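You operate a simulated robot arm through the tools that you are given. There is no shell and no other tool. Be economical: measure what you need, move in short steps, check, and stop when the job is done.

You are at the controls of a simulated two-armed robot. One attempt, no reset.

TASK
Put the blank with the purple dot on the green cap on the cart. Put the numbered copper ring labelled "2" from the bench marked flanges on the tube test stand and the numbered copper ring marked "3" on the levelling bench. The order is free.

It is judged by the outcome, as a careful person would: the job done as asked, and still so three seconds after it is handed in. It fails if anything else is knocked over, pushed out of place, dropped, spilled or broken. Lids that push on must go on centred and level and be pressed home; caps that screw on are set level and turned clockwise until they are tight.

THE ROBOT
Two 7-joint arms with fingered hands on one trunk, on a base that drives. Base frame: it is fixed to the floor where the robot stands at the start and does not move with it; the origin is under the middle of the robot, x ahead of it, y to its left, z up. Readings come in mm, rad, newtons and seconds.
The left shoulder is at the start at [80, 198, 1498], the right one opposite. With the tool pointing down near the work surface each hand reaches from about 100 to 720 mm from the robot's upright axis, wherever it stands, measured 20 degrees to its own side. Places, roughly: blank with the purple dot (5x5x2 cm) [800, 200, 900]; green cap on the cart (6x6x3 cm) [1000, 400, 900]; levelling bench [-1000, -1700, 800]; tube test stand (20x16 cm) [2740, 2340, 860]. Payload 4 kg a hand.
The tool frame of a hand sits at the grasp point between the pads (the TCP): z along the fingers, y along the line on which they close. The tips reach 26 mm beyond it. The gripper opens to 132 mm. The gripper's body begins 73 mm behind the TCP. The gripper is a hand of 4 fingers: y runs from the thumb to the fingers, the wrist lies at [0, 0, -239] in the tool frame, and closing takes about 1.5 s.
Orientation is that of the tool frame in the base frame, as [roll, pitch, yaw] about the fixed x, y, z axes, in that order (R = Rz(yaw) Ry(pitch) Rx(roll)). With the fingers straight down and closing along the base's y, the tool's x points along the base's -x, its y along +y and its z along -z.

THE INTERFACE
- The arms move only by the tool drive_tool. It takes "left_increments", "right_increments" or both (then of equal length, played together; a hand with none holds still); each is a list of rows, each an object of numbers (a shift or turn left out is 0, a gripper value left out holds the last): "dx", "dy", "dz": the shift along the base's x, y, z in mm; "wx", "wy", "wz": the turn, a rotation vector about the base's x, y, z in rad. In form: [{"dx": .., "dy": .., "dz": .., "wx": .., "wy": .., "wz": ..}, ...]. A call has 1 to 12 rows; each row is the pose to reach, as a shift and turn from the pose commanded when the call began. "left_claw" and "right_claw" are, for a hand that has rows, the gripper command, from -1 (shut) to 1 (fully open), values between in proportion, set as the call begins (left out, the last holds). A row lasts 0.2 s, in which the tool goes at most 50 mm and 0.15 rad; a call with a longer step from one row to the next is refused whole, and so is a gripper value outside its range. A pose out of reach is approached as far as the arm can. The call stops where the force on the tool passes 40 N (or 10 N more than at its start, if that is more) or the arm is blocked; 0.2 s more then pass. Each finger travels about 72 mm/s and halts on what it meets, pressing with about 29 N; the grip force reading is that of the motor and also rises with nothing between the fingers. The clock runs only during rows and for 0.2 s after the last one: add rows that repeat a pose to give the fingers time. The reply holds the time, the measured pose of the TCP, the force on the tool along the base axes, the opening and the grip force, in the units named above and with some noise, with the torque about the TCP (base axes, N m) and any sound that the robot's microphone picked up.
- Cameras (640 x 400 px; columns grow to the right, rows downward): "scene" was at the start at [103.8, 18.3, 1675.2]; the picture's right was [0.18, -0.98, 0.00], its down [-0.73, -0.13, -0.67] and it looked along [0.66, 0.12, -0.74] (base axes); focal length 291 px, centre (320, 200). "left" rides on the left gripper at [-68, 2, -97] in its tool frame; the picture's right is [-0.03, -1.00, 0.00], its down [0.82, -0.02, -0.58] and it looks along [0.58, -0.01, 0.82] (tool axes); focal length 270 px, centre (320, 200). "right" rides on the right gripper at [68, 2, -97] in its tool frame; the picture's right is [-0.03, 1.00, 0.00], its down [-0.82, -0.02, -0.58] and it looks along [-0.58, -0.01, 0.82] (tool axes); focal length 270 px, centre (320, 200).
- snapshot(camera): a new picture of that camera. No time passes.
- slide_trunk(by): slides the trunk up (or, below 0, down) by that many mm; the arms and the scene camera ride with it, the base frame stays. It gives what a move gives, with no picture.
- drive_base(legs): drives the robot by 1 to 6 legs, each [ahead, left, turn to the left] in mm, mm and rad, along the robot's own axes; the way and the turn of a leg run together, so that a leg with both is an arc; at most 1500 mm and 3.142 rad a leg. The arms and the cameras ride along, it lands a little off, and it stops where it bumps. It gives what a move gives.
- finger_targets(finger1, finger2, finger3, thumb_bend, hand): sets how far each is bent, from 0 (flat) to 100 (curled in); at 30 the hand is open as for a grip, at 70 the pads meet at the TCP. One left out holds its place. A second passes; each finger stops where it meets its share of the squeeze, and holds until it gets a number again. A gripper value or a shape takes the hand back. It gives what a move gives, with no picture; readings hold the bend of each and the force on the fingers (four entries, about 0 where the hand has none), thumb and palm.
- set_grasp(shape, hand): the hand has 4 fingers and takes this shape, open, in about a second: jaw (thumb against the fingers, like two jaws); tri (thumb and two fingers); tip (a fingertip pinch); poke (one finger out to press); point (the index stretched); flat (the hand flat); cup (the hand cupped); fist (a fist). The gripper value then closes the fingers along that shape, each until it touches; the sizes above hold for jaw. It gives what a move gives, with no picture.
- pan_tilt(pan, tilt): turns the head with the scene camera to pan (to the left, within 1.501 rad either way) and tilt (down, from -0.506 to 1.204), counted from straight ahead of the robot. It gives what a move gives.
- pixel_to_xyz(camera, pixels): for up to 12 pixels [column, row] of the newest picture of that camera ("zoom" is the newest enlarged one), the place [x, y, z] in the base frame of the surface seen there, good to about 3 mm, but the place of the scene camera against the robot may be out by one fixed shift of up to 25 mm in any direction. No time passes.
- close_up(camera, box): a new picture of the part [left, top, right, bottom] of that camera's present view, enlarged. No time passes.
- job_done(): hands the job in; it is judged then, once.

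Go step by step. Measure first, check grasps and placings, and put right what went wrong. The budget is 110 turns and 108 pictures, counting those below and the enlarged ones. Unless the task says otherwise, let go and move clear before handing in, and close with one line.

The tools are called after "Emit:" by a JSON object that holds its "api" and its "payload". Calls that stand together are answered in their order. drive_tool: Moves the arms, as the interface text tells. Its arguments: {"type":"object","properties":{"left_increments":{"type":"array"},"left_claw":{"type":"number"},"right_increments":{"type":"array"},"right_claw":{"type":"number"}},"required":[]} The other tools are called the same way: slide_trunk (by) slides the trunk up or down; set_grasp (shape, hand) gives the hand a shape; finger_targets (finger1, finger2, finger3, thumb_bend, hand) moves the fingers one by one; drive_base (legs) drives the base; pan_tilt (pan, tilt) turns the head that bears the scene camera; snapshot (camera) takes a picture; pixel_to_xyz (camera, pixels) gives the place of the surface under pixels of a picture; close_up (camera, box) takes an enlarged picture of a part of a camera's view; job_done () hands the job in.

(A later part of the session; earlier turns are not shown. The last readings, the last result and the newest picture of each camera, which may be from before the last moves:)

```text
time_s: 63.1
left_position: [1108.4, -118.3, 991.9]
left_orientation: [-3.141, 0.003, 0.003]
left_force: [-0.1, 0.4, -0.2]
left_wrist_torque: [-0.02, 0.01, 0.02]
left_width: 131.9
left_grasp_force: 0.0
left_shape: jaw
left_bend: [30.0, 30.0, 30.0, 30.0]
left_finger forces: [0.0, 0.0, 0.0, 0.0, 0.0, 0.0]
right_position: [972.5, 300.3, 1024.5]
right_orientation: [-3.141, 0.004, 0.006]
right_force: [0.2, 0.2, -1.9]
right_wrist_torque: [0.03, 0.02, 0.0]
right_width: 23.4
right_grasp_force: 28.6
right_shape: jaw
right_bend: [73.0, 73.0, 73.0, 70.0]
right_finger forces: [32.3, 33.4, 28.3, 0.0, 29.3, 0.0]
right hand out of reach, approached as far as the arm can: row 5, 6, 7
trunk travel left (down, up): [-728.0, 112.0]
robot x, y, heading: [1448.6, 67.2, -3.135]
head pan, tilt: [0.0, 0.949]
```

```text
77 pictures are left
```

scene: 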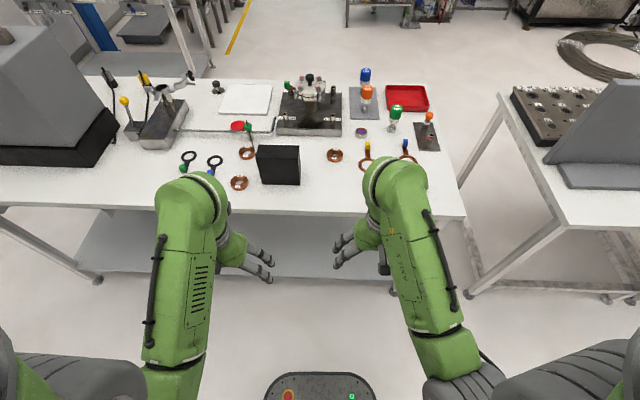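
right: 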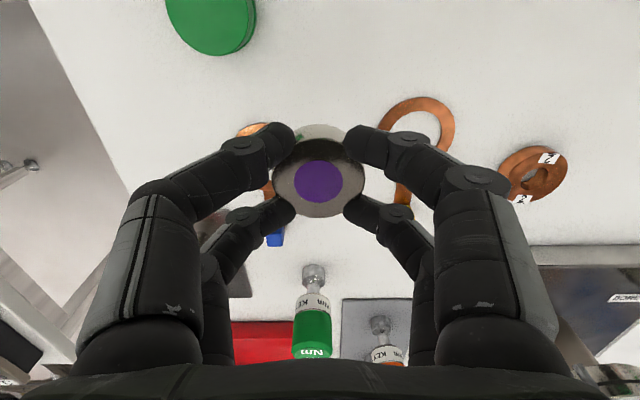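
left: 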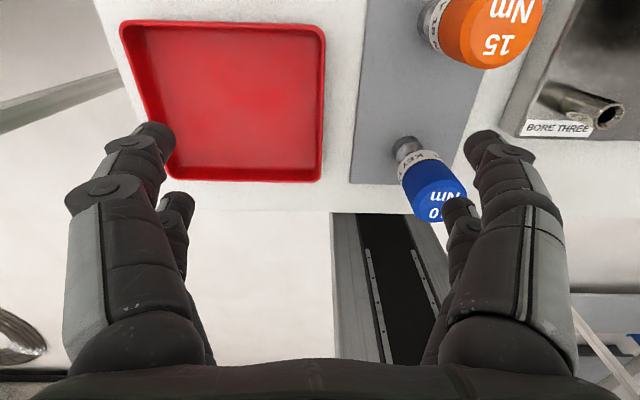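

The green cap is cut off at (210,25); shifting 35 mm in +x to see it fully.

Emit:
{"api": "drive_tool", "payload": {"right_increments": [{"dx": 35, "dy": 10}, {"dx": 35, "dy": 10}, {"dx": 35, "dy": 10}]}}

Emit:
{"api": "snapshot", "payload": {"camera": "right"}}

```text
time_s: 63.9
left_position: [1107.2, -118.0, 992.7]
left_orientation: [-3.141, 0.002, 0.006]
left_force: [-0.6, -0.5, 0.5]
left_wrist_torque: [-0.01, -0.01, 0.01]
left_width: 131.7
left_grasp_force: 0.0
left_shape: jaw
left_bend: [30.0, 30.0, 30.0, 30.0]
left_finger forces: [0.1, 0.0, 0.1, 0.1, 0.0, 0.1]
right_position: [998.5, 310.8, 1009.6]
right_orientation: [3.141, 0.003, 0.006]
right_force: [-0.7, 0.5, -2.3]
right_wrist_torque: [0.0, -0.01, -0.02]
right_width: 23.5
right_grasp_force: 29.3
right_shape: jaw
right_bend: [73.0, 73.0, 73.0, 70.0]
right_finger forces: [32.3, 33.4, 28.3, 0.0, 29.3, 0.0]
right hand out of reach, approached as far as the arm can: row 1, 2, 3
trunk travel left (down, up): [-728.0, 112.0]
robot x, y, heading: [1445.3, 63.4, -3.134]
head pan, tilt: [0.0, 0.949]
```

```text
76 pictures are left
```

right: 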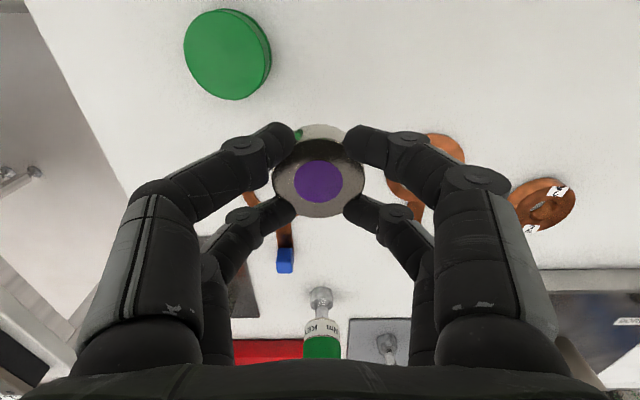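

The cap is fully visible. Measuring cap face and the held blank.

Emit:
{"api": "pixel_to_xyz", "payload": {"camera": "right", "pixels": [[223, 55], [186, 52], [259, 60], [222, 14], [224, 97], [200, 30], [248, 80], [318, 182], [280, 180], [357, 180], [318, 212], [318, 150]]}}

```text
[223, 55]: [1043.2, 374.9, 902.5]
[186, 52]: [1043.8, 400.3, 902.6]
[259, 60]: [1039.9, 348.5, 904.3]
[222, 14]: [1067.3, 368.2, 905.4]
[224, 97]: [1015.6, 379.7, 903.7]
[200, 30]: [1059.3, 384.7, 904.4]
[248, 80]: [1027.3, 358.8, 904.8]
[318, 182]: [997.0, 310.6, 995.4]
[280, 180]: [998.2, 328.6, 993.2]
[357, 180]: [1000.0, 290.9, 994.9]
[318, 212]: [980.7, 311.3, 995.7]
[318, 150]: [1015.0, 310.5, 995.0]
```

Cap centre is (1042,375), top z≈904; the blank's bottom is about 34.5 mm below TCP. I'll move over the cap and slightly down.

Emit:
{"api": "drive_tool", "payload": {"right_increments": [{"dx": 20, "dy": 30, "dz": -10}, {"dx": 43, "dy": 64, "dz": -25}, {"dx": 43, "dy": 64, "dz": -30}, {"dx": 43, "dy": 64, "dz": -30}]}}

Emit:
{"api": "snapshot", "payload": {"camera": "right"}}

```text
time_s: 64.9
left_position: [1109.3, -117.1, 992.6]
left_orientation: [3.141, 0.002, 0.006]
left_force: [-0.8, 0.8, -0.9]
left_wrist_torque: [0.02, 0.0, -0.01]
left_width: 131.9
left_grasp_force: 0.1
left_shape: jaw
left_bend: [30.0, 30.0, 30.0, 30.0]
left_finger forces: [0.1, 0.0, 0.1, 0.0, 0.0, 0.1]
right_position: [1041.7, 374.4, 980.8]
right_orientation: [3.139, 0.004, 0.006]
right_force: [-0.1, -0.2, -2.1]
right_wrist_torque: [0.01, -0.05, -0.04]
right_width: 23.6
right_grasp_force: 29.3
right_shape: jaw
right_bend: [73.0, 73.0, 73.0, 70.0]
right_finger forces: [32.6, 33.6, 28.7, 0.1, 29.6, 0.1]
trunk travel left (down, up): [-728.0, 112.0]
robot x, y, heading: [1447.8, 64.0, -3.136]
head pan, tilt: [0.0, 0.949]
```

```text
75 pictures are left
```

right: 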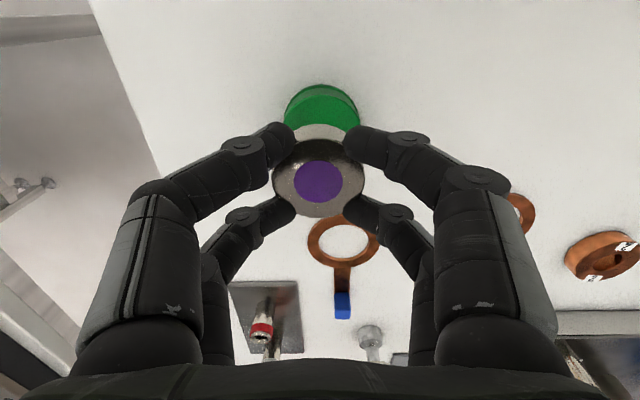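

Aligned within ~2 mm; correct dy −2 and descend onto the cap.

Emit:
{"api": "drive_tool", "payload": {"right_increments": [{"dy": -2, "dz": -20}, {"dy": -2, "dz": -35}, {"dy": -2, "dz": -39}, {"dy": -2, "dz": -41}, {"dy": -2, "dz": -41}]}}

Emit:
{"api": "snapshot", "payload": {"camera": "right"}}

```text
time_s: 66.1
left_position: [1109.3, -116.4, 993.1]
left_orientation: [3.141, 0.004, 0.004]
left_force: [0.0, -1.3, -0.9]
left_wrist_torque: [0.0, -0.01, 0.01]
left_width: 131.8
left_grasp_force: 0.1
left_shape: jaw
left_bend: [30.0, 30.0, 30.0, 30.0]
left_finger forces: [0.0, 0.1, 0.1, 0.0, 0.0, 0.0]
right_position: [1041.3, 373.3, 937.5]
right_orientation: [3.14, 0.004, 0.005]
right_force: [0.0, -0.5, -2.5]
right_wrist_torque: [0.0, 0.04, -0.01]
right_width: 23.4
right_grasp_force: 28.6
right_shape: jaw
right_bend: [73.0, 73.0, 73.0, 70.0]
right_finger forces: [32.7, 33.8, 29.0, 0.0, 29.9, 0.0]
trunk travel left (down, up): [-728.0, 112.0]
robot x, y, heading: [1448.4, 62.8, -3.138]
head pan, tilt: [0.0, 0.949]
```

```text
74 pictures are left
```

right: 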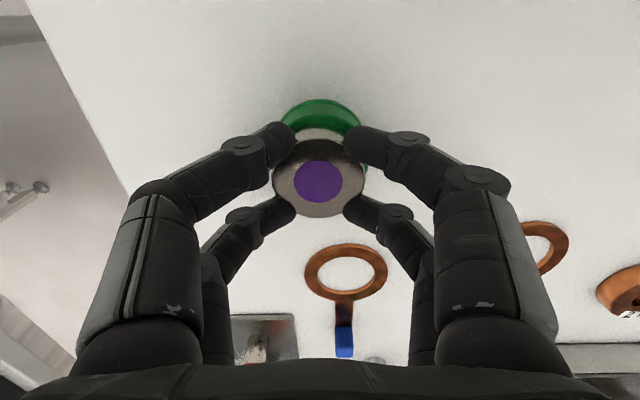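

Still no contact (force unchanged). Lowering a few mm at a time.

Emit:
{"api": "drive_tool", "payload": {"right_increments": [{"dz": -2}, {"dz": -3}, {"dz": -3}]}}

Emit:
{"api": "close_up", "payload": {"camera": "scene", "box": [340, 180, 500, 280]}}

```text
time_s: 66.9
left_position: [1109.0, -117.8, 992.9]
left_orientation: [3.141, 0.002, 0.004]
left_force: [-0.1, -0.5, 0.5]
left_wrist_torque: [0.0, -0.04, 0.03]
left_width: 132.0
left_grasp_force: 0.0
left_shape: jaw
left_bend: [30.0, 30.0, 30.0, 30.0]
left_finger forces: [0.0, 0.1, 0.0, 0.0, 0.0, 0.0]
right_position: [1039.1, 372.9, 937.5]
right_orientation: [3.14, 0.003, 0.006]
right_force: [1.1, 0.5, 3.6]
right_wrist_torque: [0.03, -0.02, -0.02]
right_width: 23.4
right_grasp_force: 28.9
right_shape: jaw
right_bend: [73.0, 73.0, 73.0, 70.0]
right_finger forces: [33.0, 34.0, 29.1, 0.0, 30.6, 0.1]
trunk travel left (down, up): [-728.0, 112.0]
robot x, y, heading: [1448.4, 63.9, -3.136]
head pan, tilt: [0.0, 0.949]
```

```text
4.00 times, centred on (420, 230) of scene
```

zoom: 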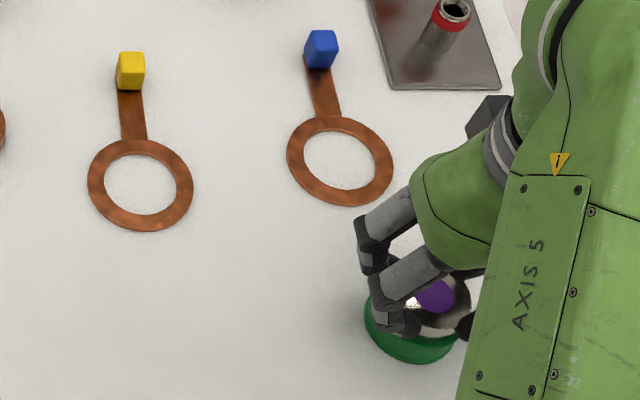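

Contact made (+3.6 N). Checking centring with the wrist camera before release.

Emit:
{"api": "snapshot", "payload": {"camera": "right"}}

Emit:
{"api": "pixel_to_xyz", "payload": {"camera": "right", "pixels": [[320, 103], [320, 115], [320, 124], [320, 132], [318, 145], [318, 214], [290, 120], [350, 120], [366, 165]]}}

```text
72 pictures are left
```

right: 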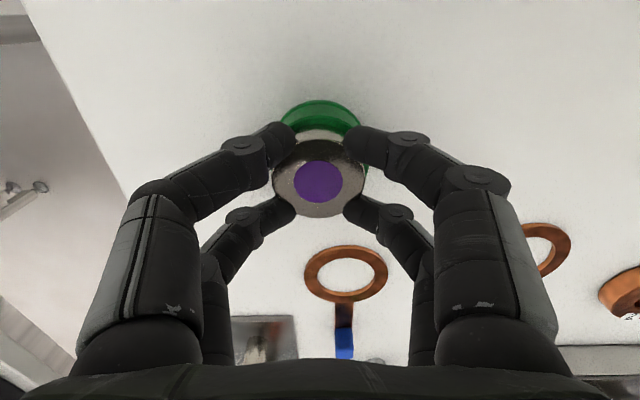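

```text
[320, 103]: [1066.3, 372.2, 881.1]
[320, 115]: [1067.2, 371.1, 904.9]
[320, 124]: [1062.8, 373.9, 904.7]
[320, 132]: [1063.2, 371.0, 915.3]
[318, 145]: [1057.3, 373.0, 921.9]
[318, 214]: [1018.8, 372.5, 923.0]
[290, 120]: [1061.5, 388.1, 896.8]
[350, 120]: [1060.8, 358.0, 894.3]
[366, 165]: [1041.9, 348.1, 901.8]
```

The blank is centred on the cap within ~2 mm. Releasing and lifting.

Emit:
{"api": "drive_tool", "payload": {"right_increments": [{}, {}, {}, {}, {}, {}], "right_claw": 0.5}}

Emit:
{"api": "drive_tool", "payload": {"right_increments": [{"dz": 20}, {"dz": 45}, {"dz": 55}, {"dz": 55, "dx": -20, "dy": -30}, {"dz": 55, "dx": -55, "dy": -55}, {"dz": 55, "dx": -55, "dy": -55}]}}

Emit:
{"api": "snapshot", "payload": {"camera": "right"}}

```text
time_s: 68.3
left_position: [1108.6, -117.6, 992.0]
left_orientation: [-3.14, 0.001, 0.003]
left_force: [0.0, -0.5, -0.4]
left_wrist_torque: [0.0, -0.05, -0.01]
left_width: 131.9
left_grasp_force: 0.1
left_shape: jaw
left_bend: [30.0, 30.0, 30.0, 30.0]
left_finger forces: [0.0, 0.0, 0.0, 0.0, 0.1, 0.1]
right_position: [1040.6, 372.6, 936.2]
right_orientation: [3.141, 0.003, 0.006]
right_force: [-0.5, 0.3, 0.7]
right_wrist_torque: [0.01, -0.01, 0.01]
right_width: 98.5
right_grasp_force: 0.0
right_shape: jaw
right_bend: [64.0, 64.0, 64.0, 51.0]
right_finger forces: [0.1, 0.1, 0.1, 0.0, 0.0, 0.0]
trunk travel left (down, up): [-728.0, 112.0]
robot x, y, heading: [1449.3, 67.5, -3.134]
head pan, tilt: [0.0, 0.949]
```

```text
time_s: 69.7
left_position: [1108.7, -117.1, 992.8]
left_orientation: [3.141, 0.004, 0.006]
left_force: [0.0, 0.1, -1.1]
left_wrist_torque: [0.01, 0.0, 0.01]
left_width: 131.8
left_grasp_force: 0.0
left_shape: jaw
left_bend: [30.0, 30.0, 30.0, 30.0]
left_finger forces: [0.0, 0.1, 0.0, 0.0, 0.0, 0.0]
right_position: [984.5, 316.4, 991.5]
right_orientation: [3.138, 0.003, 0.005]
right_force: [-0.2, 1.2, 0.0]
right_wrist_torque: [-0.01, 0.0, 0.01]
right_width: 99.0
right_grasp_force: 0.1
right_shape: jaw
right_bend: [64.0, 64.0, 64.0, 51.0]
right_finger forces: [0.1, 0.0, 0.0, 0.0, 0.0, 0.1]
trunk travel left (down, up): [-728.0, 112.0]
robot x, y, heading: [1453.7, 62.1, -3.138]
head pan, tilt: [0.0, 0.949]
```

```text
71 pictures are left
```

right: 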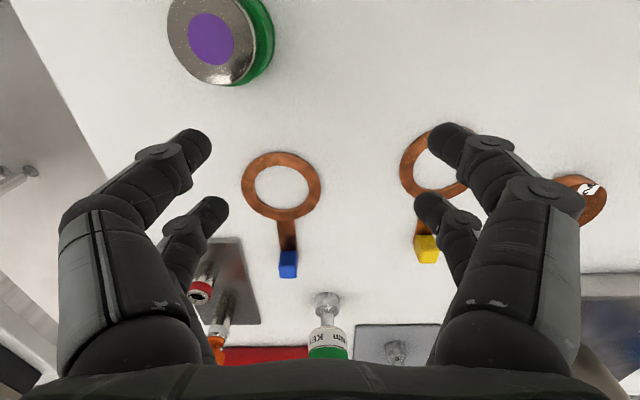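

The blank sits on the cap. Now moving the right hand over ring 2 near (907,95).

Emit:
{"api": "drive_tool", "payload": {"right_increments": [{"dy": -45, "dx": -10}, {"dy": -90, "dx": -20, "dz": 10}, {"dy": -135, "dx": -30, "dz": 15}, {"dy": -180, "dx": -45, "dz": 15}, {"dy": -219, "dx": -60, "dz": 15}, {"dy": -219, "dx": -75, "dz": 15}, {"dy": -219, "dx": -75, "dz": 15}]}}

Emit:
{"api": "snapshot", "payload": {"camera": "right"}}

```text
time_s: 71.3
left_position: [1108.7, -116.8, 992.9]
left_orientation: [3.141, 0.003, 0.004]
left_force: [0.2, -0.2, 0.5]
left_wrist_torque: [-0.01, 0.02, 0.0]
left_width: 131.9
left_grasp_force: 0.1
left_shape: jaw
left_bend: [30.0, 30.0, 30.0, 30.0]
left_finger forces: [0.0, 0.0, 0.0, 0.1, 0.0, 0.0]
right_position: [909.7, 99.9, 1005.6]
right_orientation: [3.139, 0.003, 0.005]
right_force: [0.3, -0.3, -0.2]
right_wrist_torque: [0.0, 0.01, -0.01]
right_width: 98.7
right_grasp_force: 0.1
right_shape: jaw
right_bend: [64.0, 64.0, 64.0, 51.0]
right_finger forces: [0.1, 0.0, 0.0, 0.0, 0.0, 0.1]
trunk travel left (down, up): [-728.0, 112.0]
robot x, y, heading: [1448.7, 65.9, -3.138]
head pan, tilt: [0.0, 0.949]
```

```text
70 pictures are left
```

right: 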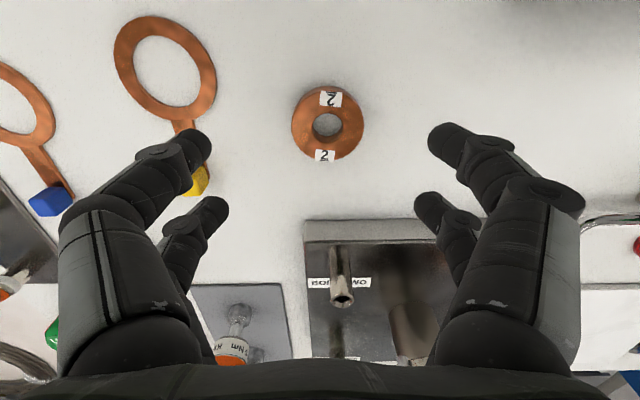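

Emit:
{"api": "pixel_to_xyz", "payload": {"camera": "right", "pixels": [[328, 89], [293, 124], [362, 124], [323, 158], [305, 100], [352, 148], [380, 120], [328, 60], [305, 222], [190, 190]]}}

```text
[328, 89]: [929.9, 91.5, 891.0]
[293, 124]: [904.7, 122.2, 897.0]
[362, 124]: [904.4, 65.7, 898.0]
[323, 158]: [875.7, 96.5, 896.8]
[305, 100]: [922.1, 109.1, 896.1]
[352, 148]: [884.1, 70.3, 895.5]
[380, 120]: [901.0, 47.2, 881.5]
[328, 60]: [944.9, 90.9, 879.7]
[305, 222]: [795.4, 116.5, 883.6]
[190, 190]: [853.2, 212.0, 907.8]
```

Ring 2 is centred at (904,94), top z≈897, 56 mm wide. Aligning and descending.

Emit:
{"api": "drive_tool", "payload": {"right_increments": [{"dx": -6, "dy": -6, "dz": -40}, {"dx": -6, "dy": -6, "dz": -75}, {"dx": -6, "dy": -6, "dz": -75}]}}

Emit:
{"api": "snapshot", "payload": {"camera": "right"}}

```text
time_s: 72.1
left_position: [1108.3, -117.4, 993.3]
left_orientation: [-3.141, 0.004, 0.006]
left_force: [0.2, 0.2, -0.4]
left_wrist_torque: [-0.04, 0.03, 0.03]
left_width: 131.8
left_grasp_force: 0.0
left_shape: jaw
left_bend: [30.0, 30.0, 30.0, 30.0]
left_finger forces: [0.0, 0.0, 0.0, 0.0, 0.0, 0.0]
right_position: [904.0, 93.0, 931.2]
right_orientation: [3.141, 0.002, 0.005]
right_force: [0.2, 1.0, 0.0]
right_wrist_torque: [0.02, -0.02, -0.01]
right_width: 98.7
right_grasp_force: 0.1
right_shape: jaw
right_bend: [64.0, 64.0, 64.0, 51.0]
right_finger forces: [0.1, 0.0, 0.0, 0.0, 0.0, 0.1]
trunk travel left (down, up): [-728.0, 112.0]
robot x, y, heading: [1452.2, 64.4, -3.139]
head pan, tilt: [0.0, 0.949]
```

```text
69 pictures are left
```

right: 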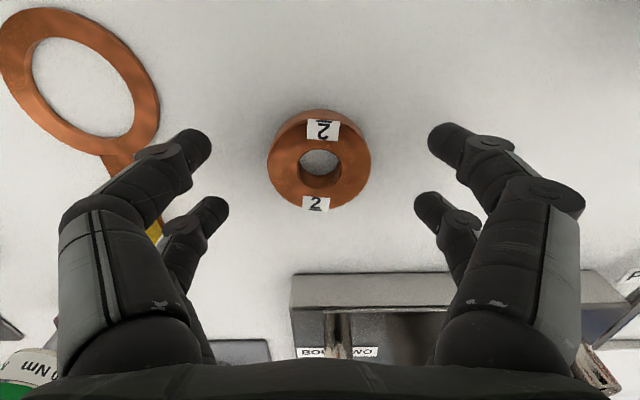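

Centred. Lowering 20 mm and closing.

Emit:
{"api": "drive_tool", "payload": {"right_increments": [{"dz": -12}, {"dz": -20}, {"dz": -20}]}}

Emit:
{"api": "drive_tool", "payload": {"right_increments": [{}, {}, {}, {}, {}, {}, {}], "right_claw": -1}}

Emit:
{"api": "drive_tool", "payload": {"right_increments": [{"dz": 10}, {"dz": 40}, {"dz": 80}, {"dz": 80}]}}

Emit:
{"api": "snapshot", "payload": {"camera": "right"}}

```text
time_s: 72.9
left_position: [1108.9, -116.4, 991.6]
left_orientation: [3.141, 0.003, 0.007]
left_force: [0.1, 0.6, 0.7]
left_wrist_torque: [-0.02, 0.02, -0.02]
left_width: 131.9
left_grasp_force: 0.1
left_shape: jaw
left_bend: [30.0, 30.0, 30.0, 30.0]
left_finger forces: [0.1, 0.1, 0.1, 0.1, 0.0, 0.0]
right_position: [904.3, 93.4, 910.8]
right_orientation: [3.141, 0.004, 0.005]
right_force: [-0.1, -0.3, -0.1]
right_wrist_torque: [0.0, -0.01, 0.0]
right_width: 98.7
right_grasp_force: 0.1
right_shape: jaw
right_bend: [64.0, 64.0, 64.0, 51.0]
right_finger forces: [0.0, 0.1, 0.0, 0.0, 0.0, 0.0]
trunk travel left (down, up): [-728.0, 112.0]
robot x, y, heading: [1449.0, 61.6, -3.136]
head pan, tilt: [0.0, 0.949]
```

```text
time_s: 74.5
left_position: [1108.0, -116.3, 993.3]
left_orientation: [3.141, 0.003, 0.007]
left_force: [0.4, -0.2, 0.0]
left_wrist_torque: [-0.02, 0.01, -0.01]
left_width: 131.6
left_grasp_force: 0.1
left_shape: jaw
left_bend: [30.0, 30.0, 30.0, 30.0]
left_finger forces: [0.0, 0.0, 0.1, 0.1, 0.0, 0.0]
right_position: [904.4, 92.8, 909.5]
right_orientation: [-3.142, 0.0, 0.004]
right_force: [0.1, -0.4, 0.6]
right_wrist_torque: [0.04, -0.01, 0.0]
right_width: 35.0
right_grasp_force: 29.2
right_shape: jaw
right_bend: [73.0, 74.0, 74.0, 70.0]
right_finger forces: [27.3, 28.2, 26.5, 0.0, 23.9, 0.0]
trunk travel left (down, up): [-728.0, 112.0]
robot x, y, heading: [1449.8, 65.0, -3.137]
head pan, tilt: [0.0, 0.949]
```

```text
time_s: 75.5
left_position: [1108.2, -118.1, 991.5]
left_orientation: [3.141, 0.001, 0.006]
left_force: [-0.4, 0.4, -0.1]
left_wrist_torque: [0.02, 0.0, -0.02]
left_width: 131.8
left_grasp_force: 0.0
left_shape: jaw
left_bend: [30.0, 30.0, 30.0, 30.0]
left_finger forces: [0.0, 0.0, 0.0, 0.0, 0.1, 0.0]
right_position: [903.1, 92.6, 990.0]
right_orientation: [3.141, 0.002, 0.005]
right_force: [0.6, 0.3, -2.4]
right_wrist_torque: [0.02, 0.0, -0.01]
right_width: 34.7
right_grasp_force: 28.8
right_shape: jaw
right_bend: [74.0, 74.0, 74.0, 70.0]
right_finger forces: [27.9, 28.9, 27.1, 0.0, 24.5, 0.1]
trunk travel left (down, up): [-728.0, 112.0]
robot x, y, heading: [1450.5, 63.4, -3.135]
head pan, tilt: [0.0, 0.949]
```

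```text
68 pictures are left
```

right: 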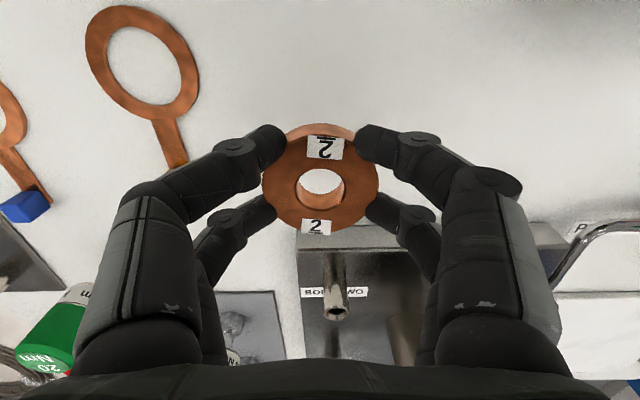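

Ring 2 is held firmly. Retracting the right hand a bit and moving the left hand above ring 3.

Emit:
{"api": "drive_tool", "payload": {"right_increments": [{"dz": 20}, {"dz": 30, "dx": 30, "dy": 20}, {"dz": 30, "dx": 60, "dy": 50}, {"dz": 30, "dx": 80, "dy": 80}, {"dz": 30, "dx": 80, "dy": 80}, {"dz": 30, "dx": 80, "dy": 80}], "left_increments": [{"dy": -40}, {"dy": -80}, {"dy": -111}, {"dy": -111, "dx": -35}, {"dy": -111, "dx": -60}, {"dy": -111, "dx": -60}], "left_claw": 0.5}}

Emit:
{"api": "snapshot", "payload": {"camera": "left"}}

```text
time_s: 76.3
left_position: [1099.4, -166.5, 971.2]
left_orientation: [-3.138, -0.01, -0.177]
left_force: [0.1, 0.0, 0.0]
left_wrist_torque: [-0.01, 0.0, 0.01]
left_width: 99.2
left_grasp_force: 0.0
left_shape: jaw
left_bend: [63.0, 63.0, 63.0, 51.0]
left_finger forces: [0.1, 0.0, 0.0, 0.0, 0.0, 0.0]
left hand out of reach, approached as far as the arm can: row 2, 3, 4
right_position: [963.3, 144.5, 1017.8]
right_orientation: [3.139, 0.0, 0.005]
right_force: [0.8, -0.4, -2.9]
right_wrist_torque: [-0.01, -0.02, -0.02]
right_width: 34.6
right_grasp_force: 28.7
right_shape: jaw
right_bend: [73.0, 74.0, 74.0, 70.0]
right_finger forces: [29.1, 29.9, 28.1, 0.0, 25.2, 0.0]
trunk travel left (down, up): [-728.0, 112.0]
robot x, y, heading: [1447.1, 66.9, -3.132]
head pan, tilt: [0.0, 0.949]
stopped in row 4 (left hand): the arm was blocked; the commanded pose is now the measured one
```

```text
67 pictures are left
```

left: 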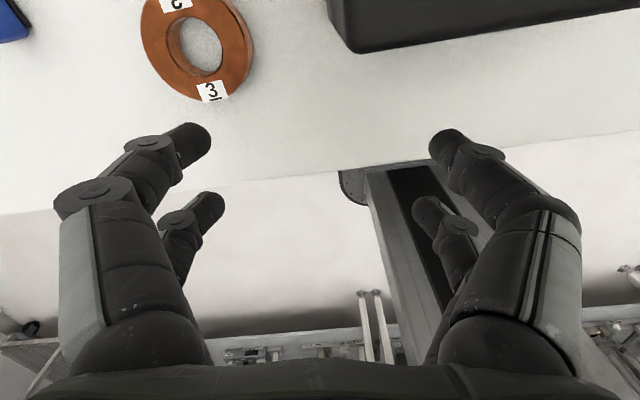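

The left arm hit its inner reach limit, being too close. I'll back the base 140 mm to give it room.

Emit:
{"api": "drive_base", "payload": {"legs": [[-140, 0, 0]]}}

Emit:
{"api": "drive_tool", "payload": {"left_increments": [{"dy": -30, "wz": 0.1}, {"dy": -60, "dz": 10, "wz": 0.177}, {"dy": -60, "dx": -40, "dz": 20, "wz": 0.177}, {"dy": -60, "dx": -80, "dz": 20, "wz": 0.177}, {"dy": -60, "dx": -120, "dz": 20, "wz": 0.177}, {"dy": -60, "dx": -150, "dz": 20, "wz": 0.177}, {"dy": -60, "dx": -150, "dz": 20, "wz": 0.177}]}}

Emit:
{"api": "snapshot", "payload": {"camera": "left"}}

```text
time_s: 77.7
left_position: [1233.8, -167.2, 969.3]
left_orientation: [-3.138, -0.012, -0.176]
left_force: [-0.6, 0.0, -0.1]
left_wrist_torque: [-0.02, -0.01, 0.0]
left_width: 99.2
left_grasp_force: 0.1
left_shape: jaw
left_bend: [63.0, 63.0, 63.0, 51.0]
left_finger forces: [0.1, 0.1, 0.0, 0.0, 0.0, 0.0]
right_position: [1099.9, 143.6, 1017.3]
right_orientation: [-3.14, -0.004, 0.005]
right_force: [0.2, 0.3, -3.2]
right_wrist_torque: [0.03, -0.03, -0.01]
right_width: 34.3
right_grasp_force: 28.6
right_shape: jaw
right_bend: [73.0, 74.0, 74.0, 70.0]
right_finger forces: [29.1, 29.8, 28.2, 0.0, 25.2, 0.0]
trunk travel left (down, up): [-728.0, 112.0]
robot x, y, heading: [1587.3, 64.4, -3.135]
head pan, tilt: [0.0, 0.949]
```

```text
time_s: 78.3
left_position: [1226.9, -170.0, 963.7]
left_orientation: [-3.132, -0.026, -0.178]
left_force: [0.9, -0.1, -1.3]
left_wrist_torque: [0.0, -0.01, -0.03]
left_width: 99.3
left_grasp_force: 0.1
left_shape: jaw
left_bend: [63.0, 63.0, 63.0, 51.0]
left_finger forces: [0.0, 0.0, 0.1, 0.1, 0.1, 0.0]
left hand out of reach, approached as far as the arm can: row 2, 3
right_position: [1099.7, 145.0, 1016.9]
right_orientation: [-3.14, -0.001, 0.006]
right_force: [0.1, -0.3, -3.1]
right_wrist_torque: [0.01, 0.0, 0.0]
right_width: 34.4
right_grasp_force: 29.5
right_shape: jaw
right_bend: [73.0, 74.0, 74.0, 70.0]
right_finger forces: [29.1, 30.1, 28.1, 0.0, 25.3, 0.0]
trunk travel left (down, up): [-728.0, 112.0]
robot x, y, heading: [1586.5, 67.0, -3.134]
head pan, tilt: [0.0, 0.949]
stopped in row 3 (left hand): the arm was blocked; the commanded pose is now the measured one
```

```text
66 pictures are left
```

left: 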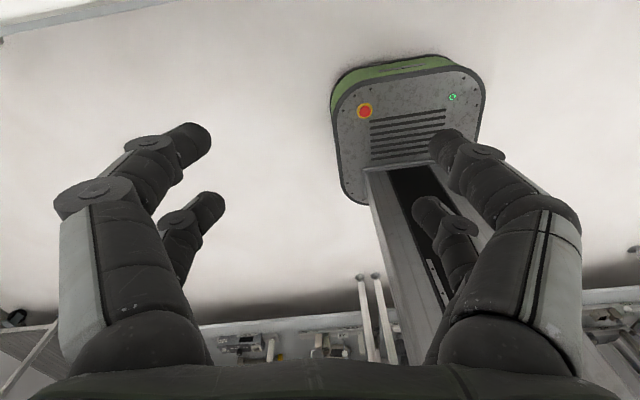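

Arm is in a cramped pose; extending straight forward first without turning.

Emit:
{"api": "drive_tool", "payload": {"left_increments": [{"dx": -30}, {"dx": -60}, {"dx": -90}, {"dx": -90}]}}

```text
time_s: 79.3
left_position: [1139.2, -169.3, 967.4]
left_orientation: [-3.134, -0.024, -0.178]
left_force: [0.5, 0.4, -0.6]
left_wrist_torque: [0.0, 0.05, 0.03]
left_width: 99.2
left_grasp_force: 0.0
left_shape: jaw
left_bend: [63.0, 63.0, 63.0, 51.0]
left_finger forces: [0.0, 0.0, 0.0, 0.0, 0.0, 0.0]
right_position: [1102.3, 144.7, 1019.2]
right_orientation: [3.139, 0.001, 0.006]
right_force: [0.4, 0.2, -2.9]
right_wrist_torque: [0.0, -0.02, -0.01]
right_width: 34.7
right_grasp_force: 29.1
right_shape: jaw
right_bend: [73.0, 74.0, 74.0, 70.0]
right_finger forces: [29.1, 30.0, 28.3, 0.0, 25.3, 0.0]
trunk travel left (down, up): [-728.0, 112.0]
robot x, y, heading: [1588.1, 61.9, -3.145]
head pan, tilt: [0.0, 0.949]
```

Emit:
{"api": "drive_tool", "payload": {"left_increments": [{"dy": -30, "dz": 10, "wz": 0.09}, {"dy": -60, "dz": 25, "wz": 0.178, "wy": 0.02}, {"dy": -60, "dz": 25, "dx": -40, "wz": 0.178, "wy": 0.02}, {"dy": -60, "dz": 25, "dx": -75, "wz": 0.178, "wy": 0.02}, {"dy": -60, "dz": 25, "dx": -75, "wz": 0.178, "wy": 0.02}]}}

Emit:
{"api": "snapshot", "payload": {"camera": "left"}}

```text
time_s: 80.5
left_position: [1063.3, -231.4, 990.3]
left_orientation: [-3.134, -0.001, -0.001]
left_force: [-0.2, -0.2, 0.9]
left_wrist_torque: [0.02, 0.01, -0.01]
left_width: 99.4
left_grasp_force: 0.1
left_shape: jaw
left_bend: [63.0, 63.0, 63.0, 51.0]
left_finger forces: [0.1, 0.1, 0.1, 0.1, 0.0, 0.1]
right_position: [1102.2, 144.5, 1019.8]
right_orientation: [3.141, 0.003, 0.005]
right_force: [0.8, -0.1, -2.4]
right_wrist_torque: [0.02, 0.0, -0.01]
right_width: 34.4
right_grasp_force: 28.9
right_shape: jaw
right_bend: [73.0, 74.0, 74.0, 70.0]
right_finger forces: [29.3, 30.0, 28.3, 0.0, 25.3, 0.0]
trunk travel left (down, up): [-728.0, 112.0]
robot x, y, heading: [1587.4, 66.4, -3.138]
head pan, tilt: [0.0, 0.949]
```

```text
65 pictures are left
```

left: 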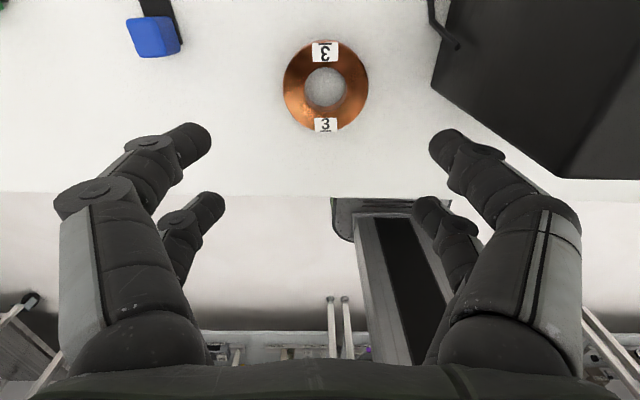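

Ring 3 is at (325,85). Measuring it, the blue wrench handle and gap-box side.

Emit:
{"api": "pixel_to_xyz", "payload": {"camera": "left", "pixels": [[326, 43], [284, 85], [367, 85], [325, 129], [400, 85], [432, 92], [555, 175], [155, 35], [450, 40], [447, 5]]}}

```text
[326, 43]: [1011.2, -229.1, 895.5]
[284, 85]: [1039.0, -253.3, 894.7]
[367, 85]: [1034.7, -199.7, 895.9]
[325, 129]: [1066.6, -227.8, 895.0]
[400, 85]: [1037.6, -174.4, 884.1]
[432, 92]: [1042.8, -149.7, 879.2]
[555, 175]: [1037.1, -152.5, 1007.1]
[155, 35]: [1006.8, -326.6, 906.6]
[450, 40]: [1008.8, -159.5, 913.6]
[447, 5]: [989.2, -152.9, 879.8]
```

Ring 3 centre is (1038,−227); the gap box edge at y≈−150 is too close for my knuckles when closing along y. I'll rotate the hand so it closes along x, camera side away from the box.

Emit:
{"api": "drive_tool", "payload": {"left_increments": [{"dx": 10, "dy": -10, "wz": 0.14}, {"dx": 10, "dy": -10, "wz": 0.28}, {"dx": 10, "dy": -10, "wz": 0.42}, {"dx": 10, "dy": -10, "wz": 0.56}, {"dx": 10, "dy": -10, "wz": 0.7}, {"dx": 10, "dy": -10, "wz": 0.84}, {"dx": 10, "dy": -10, "wz": 0.98}, {"dx": 10, "dy": -10, "wz": 1.12}, {"dx": 10, "dy": -10, "wz": 1.26}, {"dx": 10, "dy": -10, "wz": 1.4}, {"dx": 10, "dy": -10, "wz": 1.4}]}}

Emit:
{"api": "snapshot", "payload": {"camera": "left"}}

```text
time_s: 82.9
left_position: [1072.6, -239.2, 992.3]
left_orientation: [-3.137, -0.002, 1.401]
left_force: [-0.3, 0.5, -1.1]
left_wrist_torque: [-0.02, 0.0, 0.0]
left_width: 99.2
left_grasp_force: 0.1
left_shape: jaw
left_bend: [63.0, 63.0, 63.0, 51.0]
left_finger forces: [0.0, 0.1, 0.0, 0.1, 0.1, 0.0]
right_position: [1101.4, 145.0, 1018.6]
right_orientation: [3.142, 0.001, 0.006]
right_force: [0.5, -0.8, -3.4]
right_wrist_torque: [-0.01, -0.04, -0.01]
right_width: 34.3
right_grasp_force: 29.4
right_shape: jaw
right_bend: [73.0, 74.0, 74.0, 70.0]
right_finger forces: [29.2, 30.0, 28.3, 0.0, 25.5, 0.0]
trunk travel left (down, up): [-728.0, 112.0]
robot x, y, heading: [1587.8, 64.3, -3.135]
head pan, tilt: [0.0, 0.949]
```

```text
64 pictures are left
```

left: 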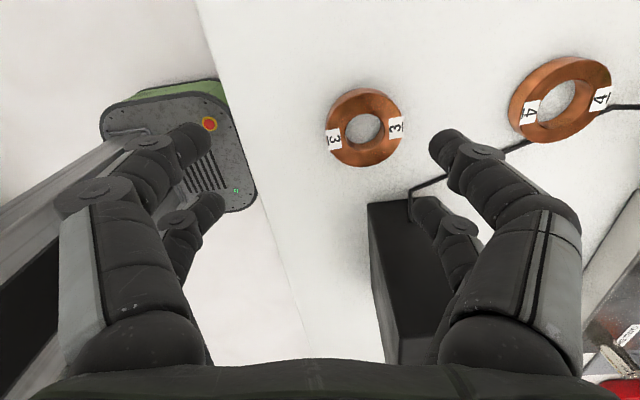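

Clear view. Moving over ring 3 and down.

Emit:
{"api": "drive_tool", "payload": {"left_increments": [{"dx": -20, "dy": 6, "dz": -10}, {"dx": -34.5, "dy": 12, "dz": -40}, {"dx": -34.5, "dy": 12, "dz": -60}, {"dx": -34.5, "dy": 12, "dz": -60}]}}

Emit:
{"api": "snapshot", "payload": {"camera": "left"}}

```text
time_s: 83.9
left_position: [1038.9, -228.5, 930.7]
left_orientation: [-3.136, 0.0, 1.399]
left_force: [-0.6, 0.4, -0.6]
left_wrist_torque: [0.01, 0.0, -0.01]
left_width: 99.3
left_grasp_force: 0.0
left_shape: jaw
left_bend: [63.0, 63.0, 63.0, 51.0]
left_finger forces: [0.0, 0.1, 0.1, 0.1, 0.0, 0.0]
right_position: [1102.2, 145.2, 1018.8]
right_orientation: [-3.142, 0.001, 0.004]
right_force: [0.1, 0.0, -3.0]
right_wrist_torque: [0.02, -0.04, -0.03]
right_width: 34.4
right_grasp_force: 28.9
right_shape: jaw
right_bend: [73.0, 74.0, 74.0, 70.0]
right_finger forces: [29.3, 30.0, 28.5, 0.1, 25.4, 0.1]
trunk travel left (down, up): [-728.0, 112.0]
robot x, y, heading: [1593.6, 65.1, -3.137]
head pan, tilt: [0.0, 0.949]
```

```text
63 pictures are left
```

left: 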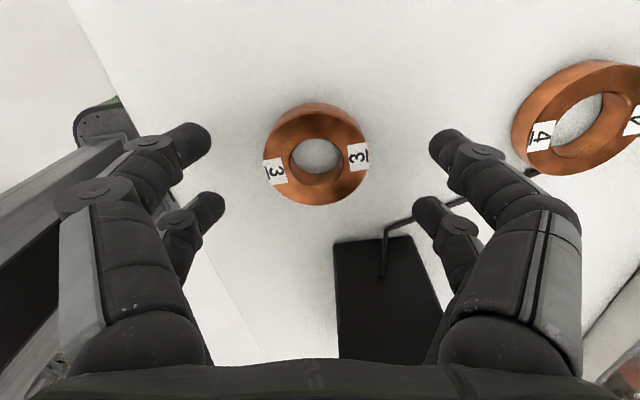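

The cable near (440,205) runs close under the right fingers, so I'll narrow the opening to ~82 mm before lowering.

Emit:
{"api": "drive_tool", "payload": {"left_increments": [{}, {}, {}, {"dz": -3}], "left_claw": 0.22}}

Emit:
{"api": "snapshot", "payload": {"camera": "left"}}

Emit:
{"api": "pixel_to_xyz", "payload": {"camera": "left", "pixels": [[268, 158], [365, 158], [316, 115], [316, 202], [412, 217], [440, 207], [480, 195], [385, 265]]}}

```text
time_s: 84.9
left_position: [1038.0, -227.7, 928.8]
left_orientation: [-3.136, -0.001, 1.399]
left_force: [-0.2, -0.3, 0.4]
left_wrist_torque: [-0.02, 0.04, -0.05]
left_width: 80.8
left_grasp_force: 0.0
left_shape: jaw
left_bend: [71.0, 71.0, 71.0, 71.0]
left_finger forces: [0.1, 0.1, 0.0, 0.1, 0.1, 0.0]
right_position: [1100.3, 144.3, 1018.9]
right_orientation: [-3.141, 0.001, 0.005]
right_force: [-0.4, -0.8, -3.8]
right_wrist_torque: [-0.02, -0.05, 0.01]
right_width: 34.4
right_grasp_force: 28.6
right_shape: jaw
right_bend: [73.0, 74.0, 74.0, 70.0]
right_finger forces: [29.2, 29.9, 28.5, 0.0, 25.3, 0.1]
trunk travel left (down, up): [-728.0, 112.0]
robot x, y, heading: [1584.4, 64.5, -3.135]
head pan, tilt: [0.0, 0.949]
```

```text
62 pictures are left
```

left: 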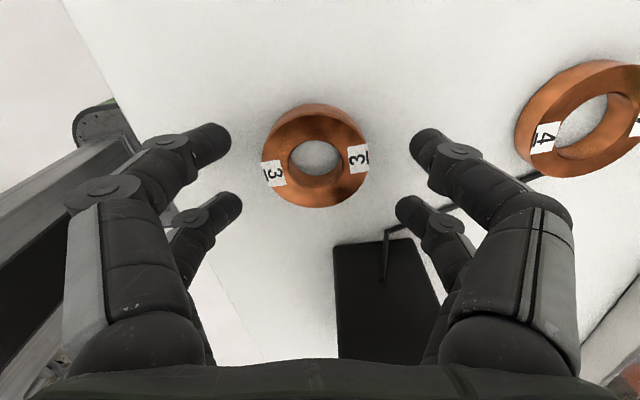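

```text
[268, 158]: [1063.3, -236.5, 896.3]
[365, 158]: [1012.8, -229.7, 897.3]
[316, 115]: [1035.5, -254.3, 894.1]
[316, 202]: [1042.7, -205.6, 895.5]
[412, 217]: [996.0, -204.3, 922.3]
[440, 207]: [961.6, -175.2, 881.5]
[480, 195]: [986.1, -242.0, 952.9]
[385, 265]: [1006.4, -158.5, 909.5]
```

The cable on the table passes (961,−175), well clear of the fingertips at (996,−204). Lowering, closing and lifting a little.

Emit:
{"api": "drive_tool", "payload": {"left_increments": [{"dz": -10, "dy": -1}, {"dz": -18, "dy": -2}, {"dz": -18, "dy": -2}]}}

Emit:
{"api": "drive_tool", "payload": {"left_increments": [{}, {}, {}, {}, {}, {}, {}], "left_claw": -1}}

Emit:
{"api": "drive_tool", "payload": {"left_increments": [{"dz": 10}, {"dz": 40}, {"dz": 70}, {"dz": 70}]}}

Emit:
{"api": "snapshot", "payload": {"camera": "left"}}

```text
time_s: 85.7
left_position: [1037.4, -228.7, 911.2]
left_orientation: [-3.136, -0.002, 1.399]
left_force: [0.7, -0.9, -0.3]
left_wrist_torque: [0.0, 0.02, -0.01]
left_width: 81.1
left_grasp_force: 0.1
left_shape: jaw
left_bend: [71.0, 71.0, 71.0, 71.0]
left_finger forces: [0.1, 0.1, 0.0, 0.0, 0.0, 0.1]
right_position: [1100.7, 145.1, 1020.1]
right_orientation: [3.14, 0.001, 0.005]
right_force: [-0.4, 0.0, -2.3]
right_wrist_torque: [0.01, 0.01, 0.0]
right_width: 34.3
right_grasp_force: 29.1
right_shape: jaw
right_bend: [73.0, 74.0, 74.0, 70.0]
right_finger forces: [29.2, 30.0, 28.5, 0.1, 25.4, 0.1]
trunk travel left (down, up): [-728.0, 112.0]
robot x, y, heading: [1588.7, 66.8, -3.139]
head pan, tilt: [0.0, 0.949]
```

```text
time_s: 87.3
left_position: [1037.3, -229.4, 911.0]
left_orientation: [-3.137, 0.0, 1.399]
left_force: [0.4, 0.4, 0.4]
left_wrist_torque: [0.02, 0.02, 0.01]
left_width: 36.8
left_grasp_force: 28.8
left_shape: jaw
left_bend: [74.0, 74.0, 74.0, 70.0]
left_finger forces: [26.8, 27.3, 26.6, 0.0, 25.6, 0.0]
right_position: [1101.8, 144.9, 1018.4]
right_orientation: [-3.141, -0.001, 0.006]
right_force: [-0.2, -0.1, -2.3]
right_wrist_torque: [0.0, 0.0, 0.04]
right_width: 34.5
right_grasp_force: 28.8
right_shape: jaw
right_bend: [73.0, 74.0, 74.0, 70.0]
right_finger forces: [29.2, 30.0, 28.5, 0.0, 25.4, 0.0]
trunk travel left (down, up): [-728.0, 112.0]
robot x, y, heading: [1589.3, 66.5, -3.136]
head pan, tilt: [0.0, 0.949]
```

```text
time_s: 88.3
left_position: [1039.2, -229.3, 979.0]
left_orientation: [-3.137, -0.003, 1.399]
left_force: [0.0, 0.1, -2.9]
left_wrist_torque: [-0.04, -0.03, -0.01]
left_width: 36.9
left_grasp_force: 28.8
left_shape: jaw
left_bend: [74.0, 74.0, 74.0, 70.0]
left_finger forces: [27.0, 27.5, 26.9, 0.1, 26.0, 0.0]
right_position: [1101.8, 143.6, 1019.7]
right_orientation: [3.141, 0.0, 0.006]
right_force: [0.1, 0.1, -3.3]
right_wrist_torque: [-0.01, -0.01, 0.01]
right_width: 34.4
right_grasp_force: 28.9
right_shape: jaw
right_bend: [73.0, 74.0, 74.0, 70.0]
right_finger forces: [29.2, 30.0, 28.5, 0.0, 25.3, 0.0]
trunk travel left (down, up): [-728.0, 112.0]
robot x, y, heading: [1591.1, 66.6, -3.134]
head pan, tilt: [0.0, 0.949]
```

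```text
61 pictures are left
```

left: 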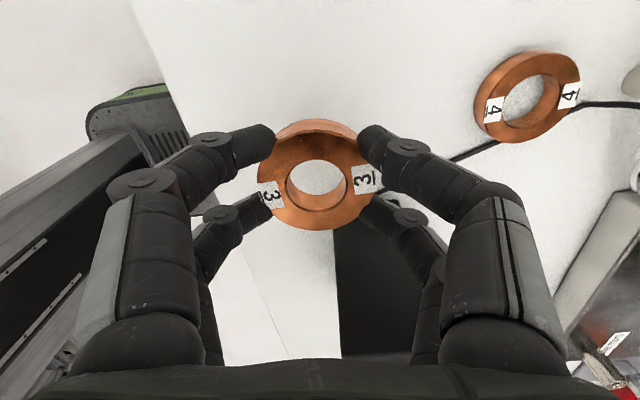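

Ring 3 is held. Backing away from the bench, then tucking the left arm for the drive.

Emit:
{"api": "drive_tool", "payload": {"left_increments": [{"dz": 25}, {"dz": 40}, {"dz": 40}]}}

Emit:
{"api": "drive_base", "payload": {"legs": [[-190, 0, 0]]}}

Emit:
{"api": "drive_tool", "payload": {"left_increments": [{"dx": 40, "dy": 20, "wz": -0.1}, {"dx": 80, "dy": 40, "wz": -0.2}, {"dx": 110, "dy": 60, "wz": -0.3}, {"dx": 130, "dy": 70, "wz": -0.4}, {"dx": 130, "dy": 70, "wz": -0.4}]}}

Emit:
{"api": "snapshot", "payload": {"camera": "scene"}}

```text
time_s: 89.1
left_position: [1038.4, -227.3, 1020.4]
left_orientation: [-3.137, -0.003, 1.4]
left_force: [0.1, 0.5, -2.8]
left_wrist_torque: [0.03, 0.02, 0.01]
left_width: 37.1
left_grasp_force: 29.2
left_shape: jaw
left_bend: [74.0, 74.0, 74.0, 70.0]
left_finger forces: [27.0, 27.5, 26.7, 0.1, 26.0, 0.0]
right_position: [1100.6, 143.9, 1019.0]
right_orientation: [-3.141, -0.002, 0.005]
right_force: [-0.5, 0.3, -2.3]
right_wrist_torque: [0.0, -0.07, 0.0]
right_width: 34.7
right_grasp_force: 29.6
right_shape: jaw
right_bend: [73.0, 74.0, 74.0, 70.0]
right_finger forces: [29.2, 30.0, 28.5, 0.0, 25.5, 0.0]
trunk travel left (down, up): [-728.0, 112.0]
robot x, y, heading: [1586.4, 65.8, -3.139]
head pan, tilt: [0.0, 0.949]
```

```text
time_s: 90.7
left_position: [1219.9, -228.9, 1018.1]
left_orientation: [-3.141, -0.006, 1.404]
left_force: [0.3, 0.5, -3.1]
left_wrist_torque: [0.02, -0.03, -0.05]
left_width: 36.7
left_grasp_force: 29.4
left_shape: jaw
left_bend: [74.0, 74.0, 74.0, 70.0]
left_finger forces: [26.9, 27.5, 26.9, 0.0, 26.1, 0.1]
right_position: [1282.7, 145.4, 1018.5]
right_orientation: [-3.14, -0.004, 0.006]
right_force: [-0.8, -0.5, -3.7]
right_wrist_torque: [0.02, -0.07, 0.01]
right_width: 34.6
right_grasp_force: 28.9
right_shape: jaw
right_bend: [73.0, 74.0, 74.0, 70.0]
right_finger forces: [29.2, 30.0, 28.5, 0.0, 25.4, 0.0]
trunk travel left (down, up): [-728.0, 112.0]
robot x, y, heading: [1773.8, 64.7, -3.141]
head pan, tilt: [0.0, 0.949]
```

```text
time_s: 91.8
left_position: [1349.3, -159.2, 1000.1]
left_orientation: [-3.135, -0.001, 1.0]
left_force: [-0.6, -0.2, -2.3]
left_wrist_torque: [0.04, 0.03, -0.03]
left_width: 37.1
left_grasp_force: 28.6
left_shape: jaw
left_bend: [74.0, 74.0, 74.0, 70.0]
left_finger forces: [26.9, 27.7, 27.0, 0.1, 26.2, 0.0]
left hand out of reach, approached as far as the arm can: row 3, 4, 5
right_position: [1286.9, 145.2, 1018.1]
right_orientation: [3.141, 0.0, 0.005]
right_force: [0.1, 0.3, -2.4]
right_wrist_torque: [0.01, -0.05, -0.01]
right_width: 34.3
right_grasp_force: 29.5
right_shape: jaw
right_bend: [74.0, 74.0, 74.0, 70.0]
right_finger forces: [29.2, 30.1, 28.5, 0.0, 25.5, 0.0]
trunk travel left (down, up): [-728.0, 112.0]
robot x, y, heading: [1774.2, 65.0, -3.138]
head pan, tilt: [0.0, 0.949]
```

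```text
60 pictures are left
```

scene: 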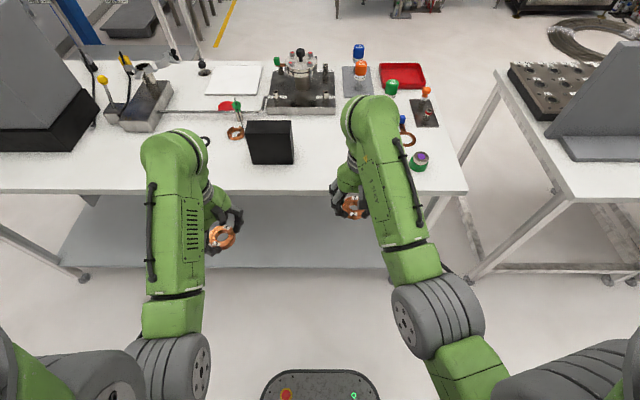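

Everything on the bench looks in order, the blank atop the cap at (420,158). Driving along the aisle to the test stand.

Emit:
{"api": "drive_base", "payload": {"legs": [[0, 0, -1.571], [1200, 0, 0], [1100, 0, 0], [0, 0, -1.571]]}}

Emit:
{"api": "pan_tilt", "payload": {"pan": 0.0, "tilt": 0.7}}

Emit:
{"api": "snapshot", "payload": {"camera": "scene"}}

```text
time_s: 111.1
left_position: [2255.6, 2588.3, 999.7]
left_orientation: [-3.134, -0.002, -2.211]
left_force: [-0.4, -0.1, -3.5]
left_wrist_torque: [0.0, 0.0, 0.01]
left_width: 36.4
left_grasp_force: 29.0
left_shape: jaw
left_bend: [74.0, 74.0, 74.0, 70.0]
left_finger forces: [27.3, 27.1, 27.1, 0.0, 28.0, 0.1]
right_position: [2295.8, 2279.4, 1019.7]
right_orientation: [3.14, -0.001, 3.077]
right_force: [0.2, 0.2, -3.2]
right_wrist_torque: [0.02, 0.01, -0.02]
right_width: 33.6
right_grasp_force: 29.1
right_shape: jaw
right_bend: [74.0, 74.0, 74.0, 70.0]
right_finger forces: [27.9, 29.1, 28.4, 0.1, 25.6, 0.1]
trunk travel left (down, up): [-728.0, 112.0]
robot x, y, heading: [1816.9, 2390.5, -0.063]
head pan, tilt: [0.0, 0.949]
```

```text
time_s: 111.9
left_position: [2255.8, 2588.8, 999.3]
left_orientation: [-3.135, -0.002, -2.211]
left_force: [-0.1, 0.1, -3.6]
left_wrist_torque: [0.0, -0.01, 0.0]
left_width: 36.2
left_grasp_force: 29.2
left_shape: jaw
left_bend: [74.0, 74.0, 74.0, 70.0]
left_finger forces: [27.4, 27.1, 27.0, 0.0, 28.2, 0.0]
right_position: [2297.6, 2278.5, 1018.1]
right_orientation: [-3.142, -0.001, 3.077]
right_force: [0.2, 0.0, -2.3]
right_wrist_torque: [0.0, 0.01, -0.02]
right_width: 34.0
right_grasp_force: 28.9
right_shape: jaw
right_bend: [74.0, 74.0, 74.0, 70.0]
right_finger forces: [27.9, 29.1, 28.4, 0.0, 25.5, 0.0]
trunk travel left (down, up): [-728.0, 112.0]
robot x, y, heading: [1815.5, 2391.8, -0.068]
head pan, tilt: [0.0, 0.7]
```

```text
59 pictures are left
```

scene: 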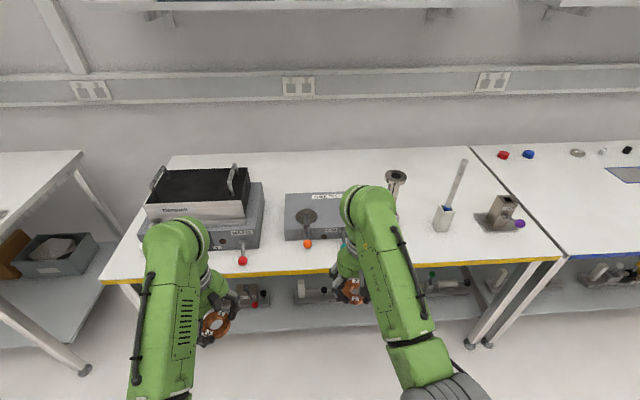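

A grey box at (310,215) is probably the test stand. Zooming and measuring.

Emit:
{"api": "close_up", "payload": {"camera": "scene", "box": [230, 160, 430, 285]}}

Emit:
{"api": "pixel_to_xyz", "payload": {"camera": "scene", "pixels": [[286, 196], [345, 194], [305, 215], [290, 235], [330, 200], [290, 205], [325, 225], [395, 180], [320, 260], [320, 270], [335, 235], [275, 240]]}}

```text
3.20 times, centred on (330, 222) of scene
```

zoom: 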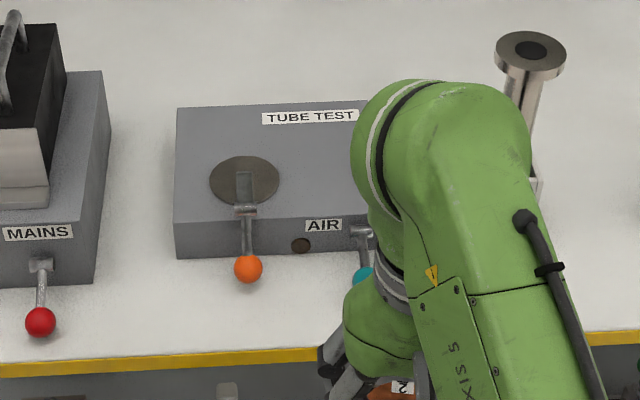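

```text
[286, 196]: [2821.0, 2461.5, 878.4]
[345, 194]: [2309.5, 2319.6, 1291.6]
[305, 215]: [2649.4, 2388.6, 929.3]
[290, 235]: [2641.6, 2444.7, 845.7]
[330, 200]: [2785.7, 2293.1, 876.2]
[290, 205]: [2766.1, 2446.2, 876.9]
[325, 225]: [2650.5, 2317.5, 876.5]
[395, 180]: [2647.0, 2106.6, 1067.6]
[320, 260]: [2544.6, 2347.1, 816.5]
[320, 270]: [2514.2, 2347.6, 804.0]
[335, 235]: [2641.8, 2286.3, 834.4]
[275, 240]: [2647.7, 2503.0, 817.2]
```

The labelled TUBE TEST box spans x 2641–2821, its top z≈877 by the scene camera. I'll measure the neighbouring furnace before approaching, and move the right arm to see the hidden half.

Emit:
{"api": "pixel_to_xyz", "payload": {"camera": "scene", "pixels": [[243, 260], [243, 240], [235, 225], [230, 215], [231, 175], [258, 190], [307, 243], [305, 225], [296, 215], [316, 215]]}}

Emit:
{"api": "drive_tool", "payload": {"right_increments": [{"dy": -40}, {"dy": -80}, {"dy": -120}, {"dy": -120}]}}

Emit:
{"api": "close_up", "payload": {"camera": "scene", "box": [230, 160, 430, 285]}}

```text
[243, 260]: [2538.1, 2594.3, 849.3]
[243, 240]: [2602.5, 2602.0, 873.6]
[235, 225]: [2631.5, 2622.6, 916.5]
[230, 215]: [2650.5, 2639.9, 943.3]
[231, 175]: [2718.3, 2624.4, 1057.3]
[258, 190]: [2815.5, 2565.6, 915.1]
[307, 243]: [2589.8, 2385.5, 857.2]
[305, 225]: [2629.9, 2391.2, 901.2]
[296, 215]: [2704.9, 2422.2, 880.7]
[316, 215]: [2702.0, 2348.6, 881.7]
```

```text
time_s: 112.9
left_position: [2254.3, 2588.3, 1000.3]
left_orientation: [-3.136, -0.004, -2.212]
left_force: [0.1, 0.2, -3.4]
left_wrist_torque: [-0.01, -0.01, 0.0]
left_width: 36.5
left_grasp_force: 29.1
left_shape: jaw
left_bend: [74.0, 74.0, 74.0, 70.0]
left_finger forces: [27.4, 27.1, 27.1, 0.0, 28.2, 0.0]
right_position: [2298.5, 2158.1, 1020.1]
right_orientation: [-3.14, 0.0, 3.076]
right_force: [0.3, 0.0, -3.0]
right_wrist_torque: [-0.02, 0.03, 0.0]
right_width: 33.9
right_grasp_force: 28.8
right_shape: jaw
right_bend: [74.0, 74.0, 74.0, 70.0]
right_finger forces: [28.4, 29.7, 28.8, 0.0, 25.9, 0.1]
trunk travel left (down, up): [-728.0, 112.0]
robot x, y, heading: [1820.2, 2387.9, -0.062]
head pan, tilt: [0.0, 0.7]
```

```text
3.20 times, centred on (330, 222) of scene
```

zoom: 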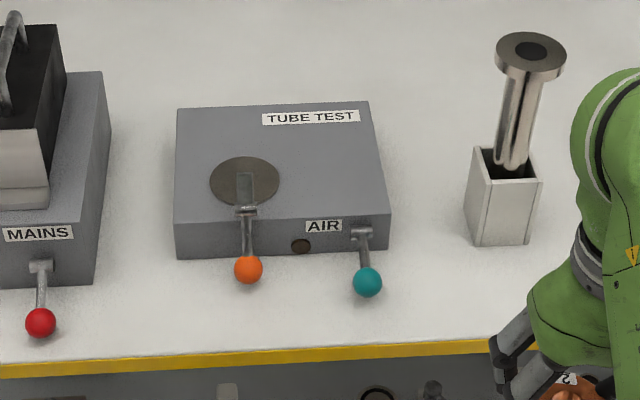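

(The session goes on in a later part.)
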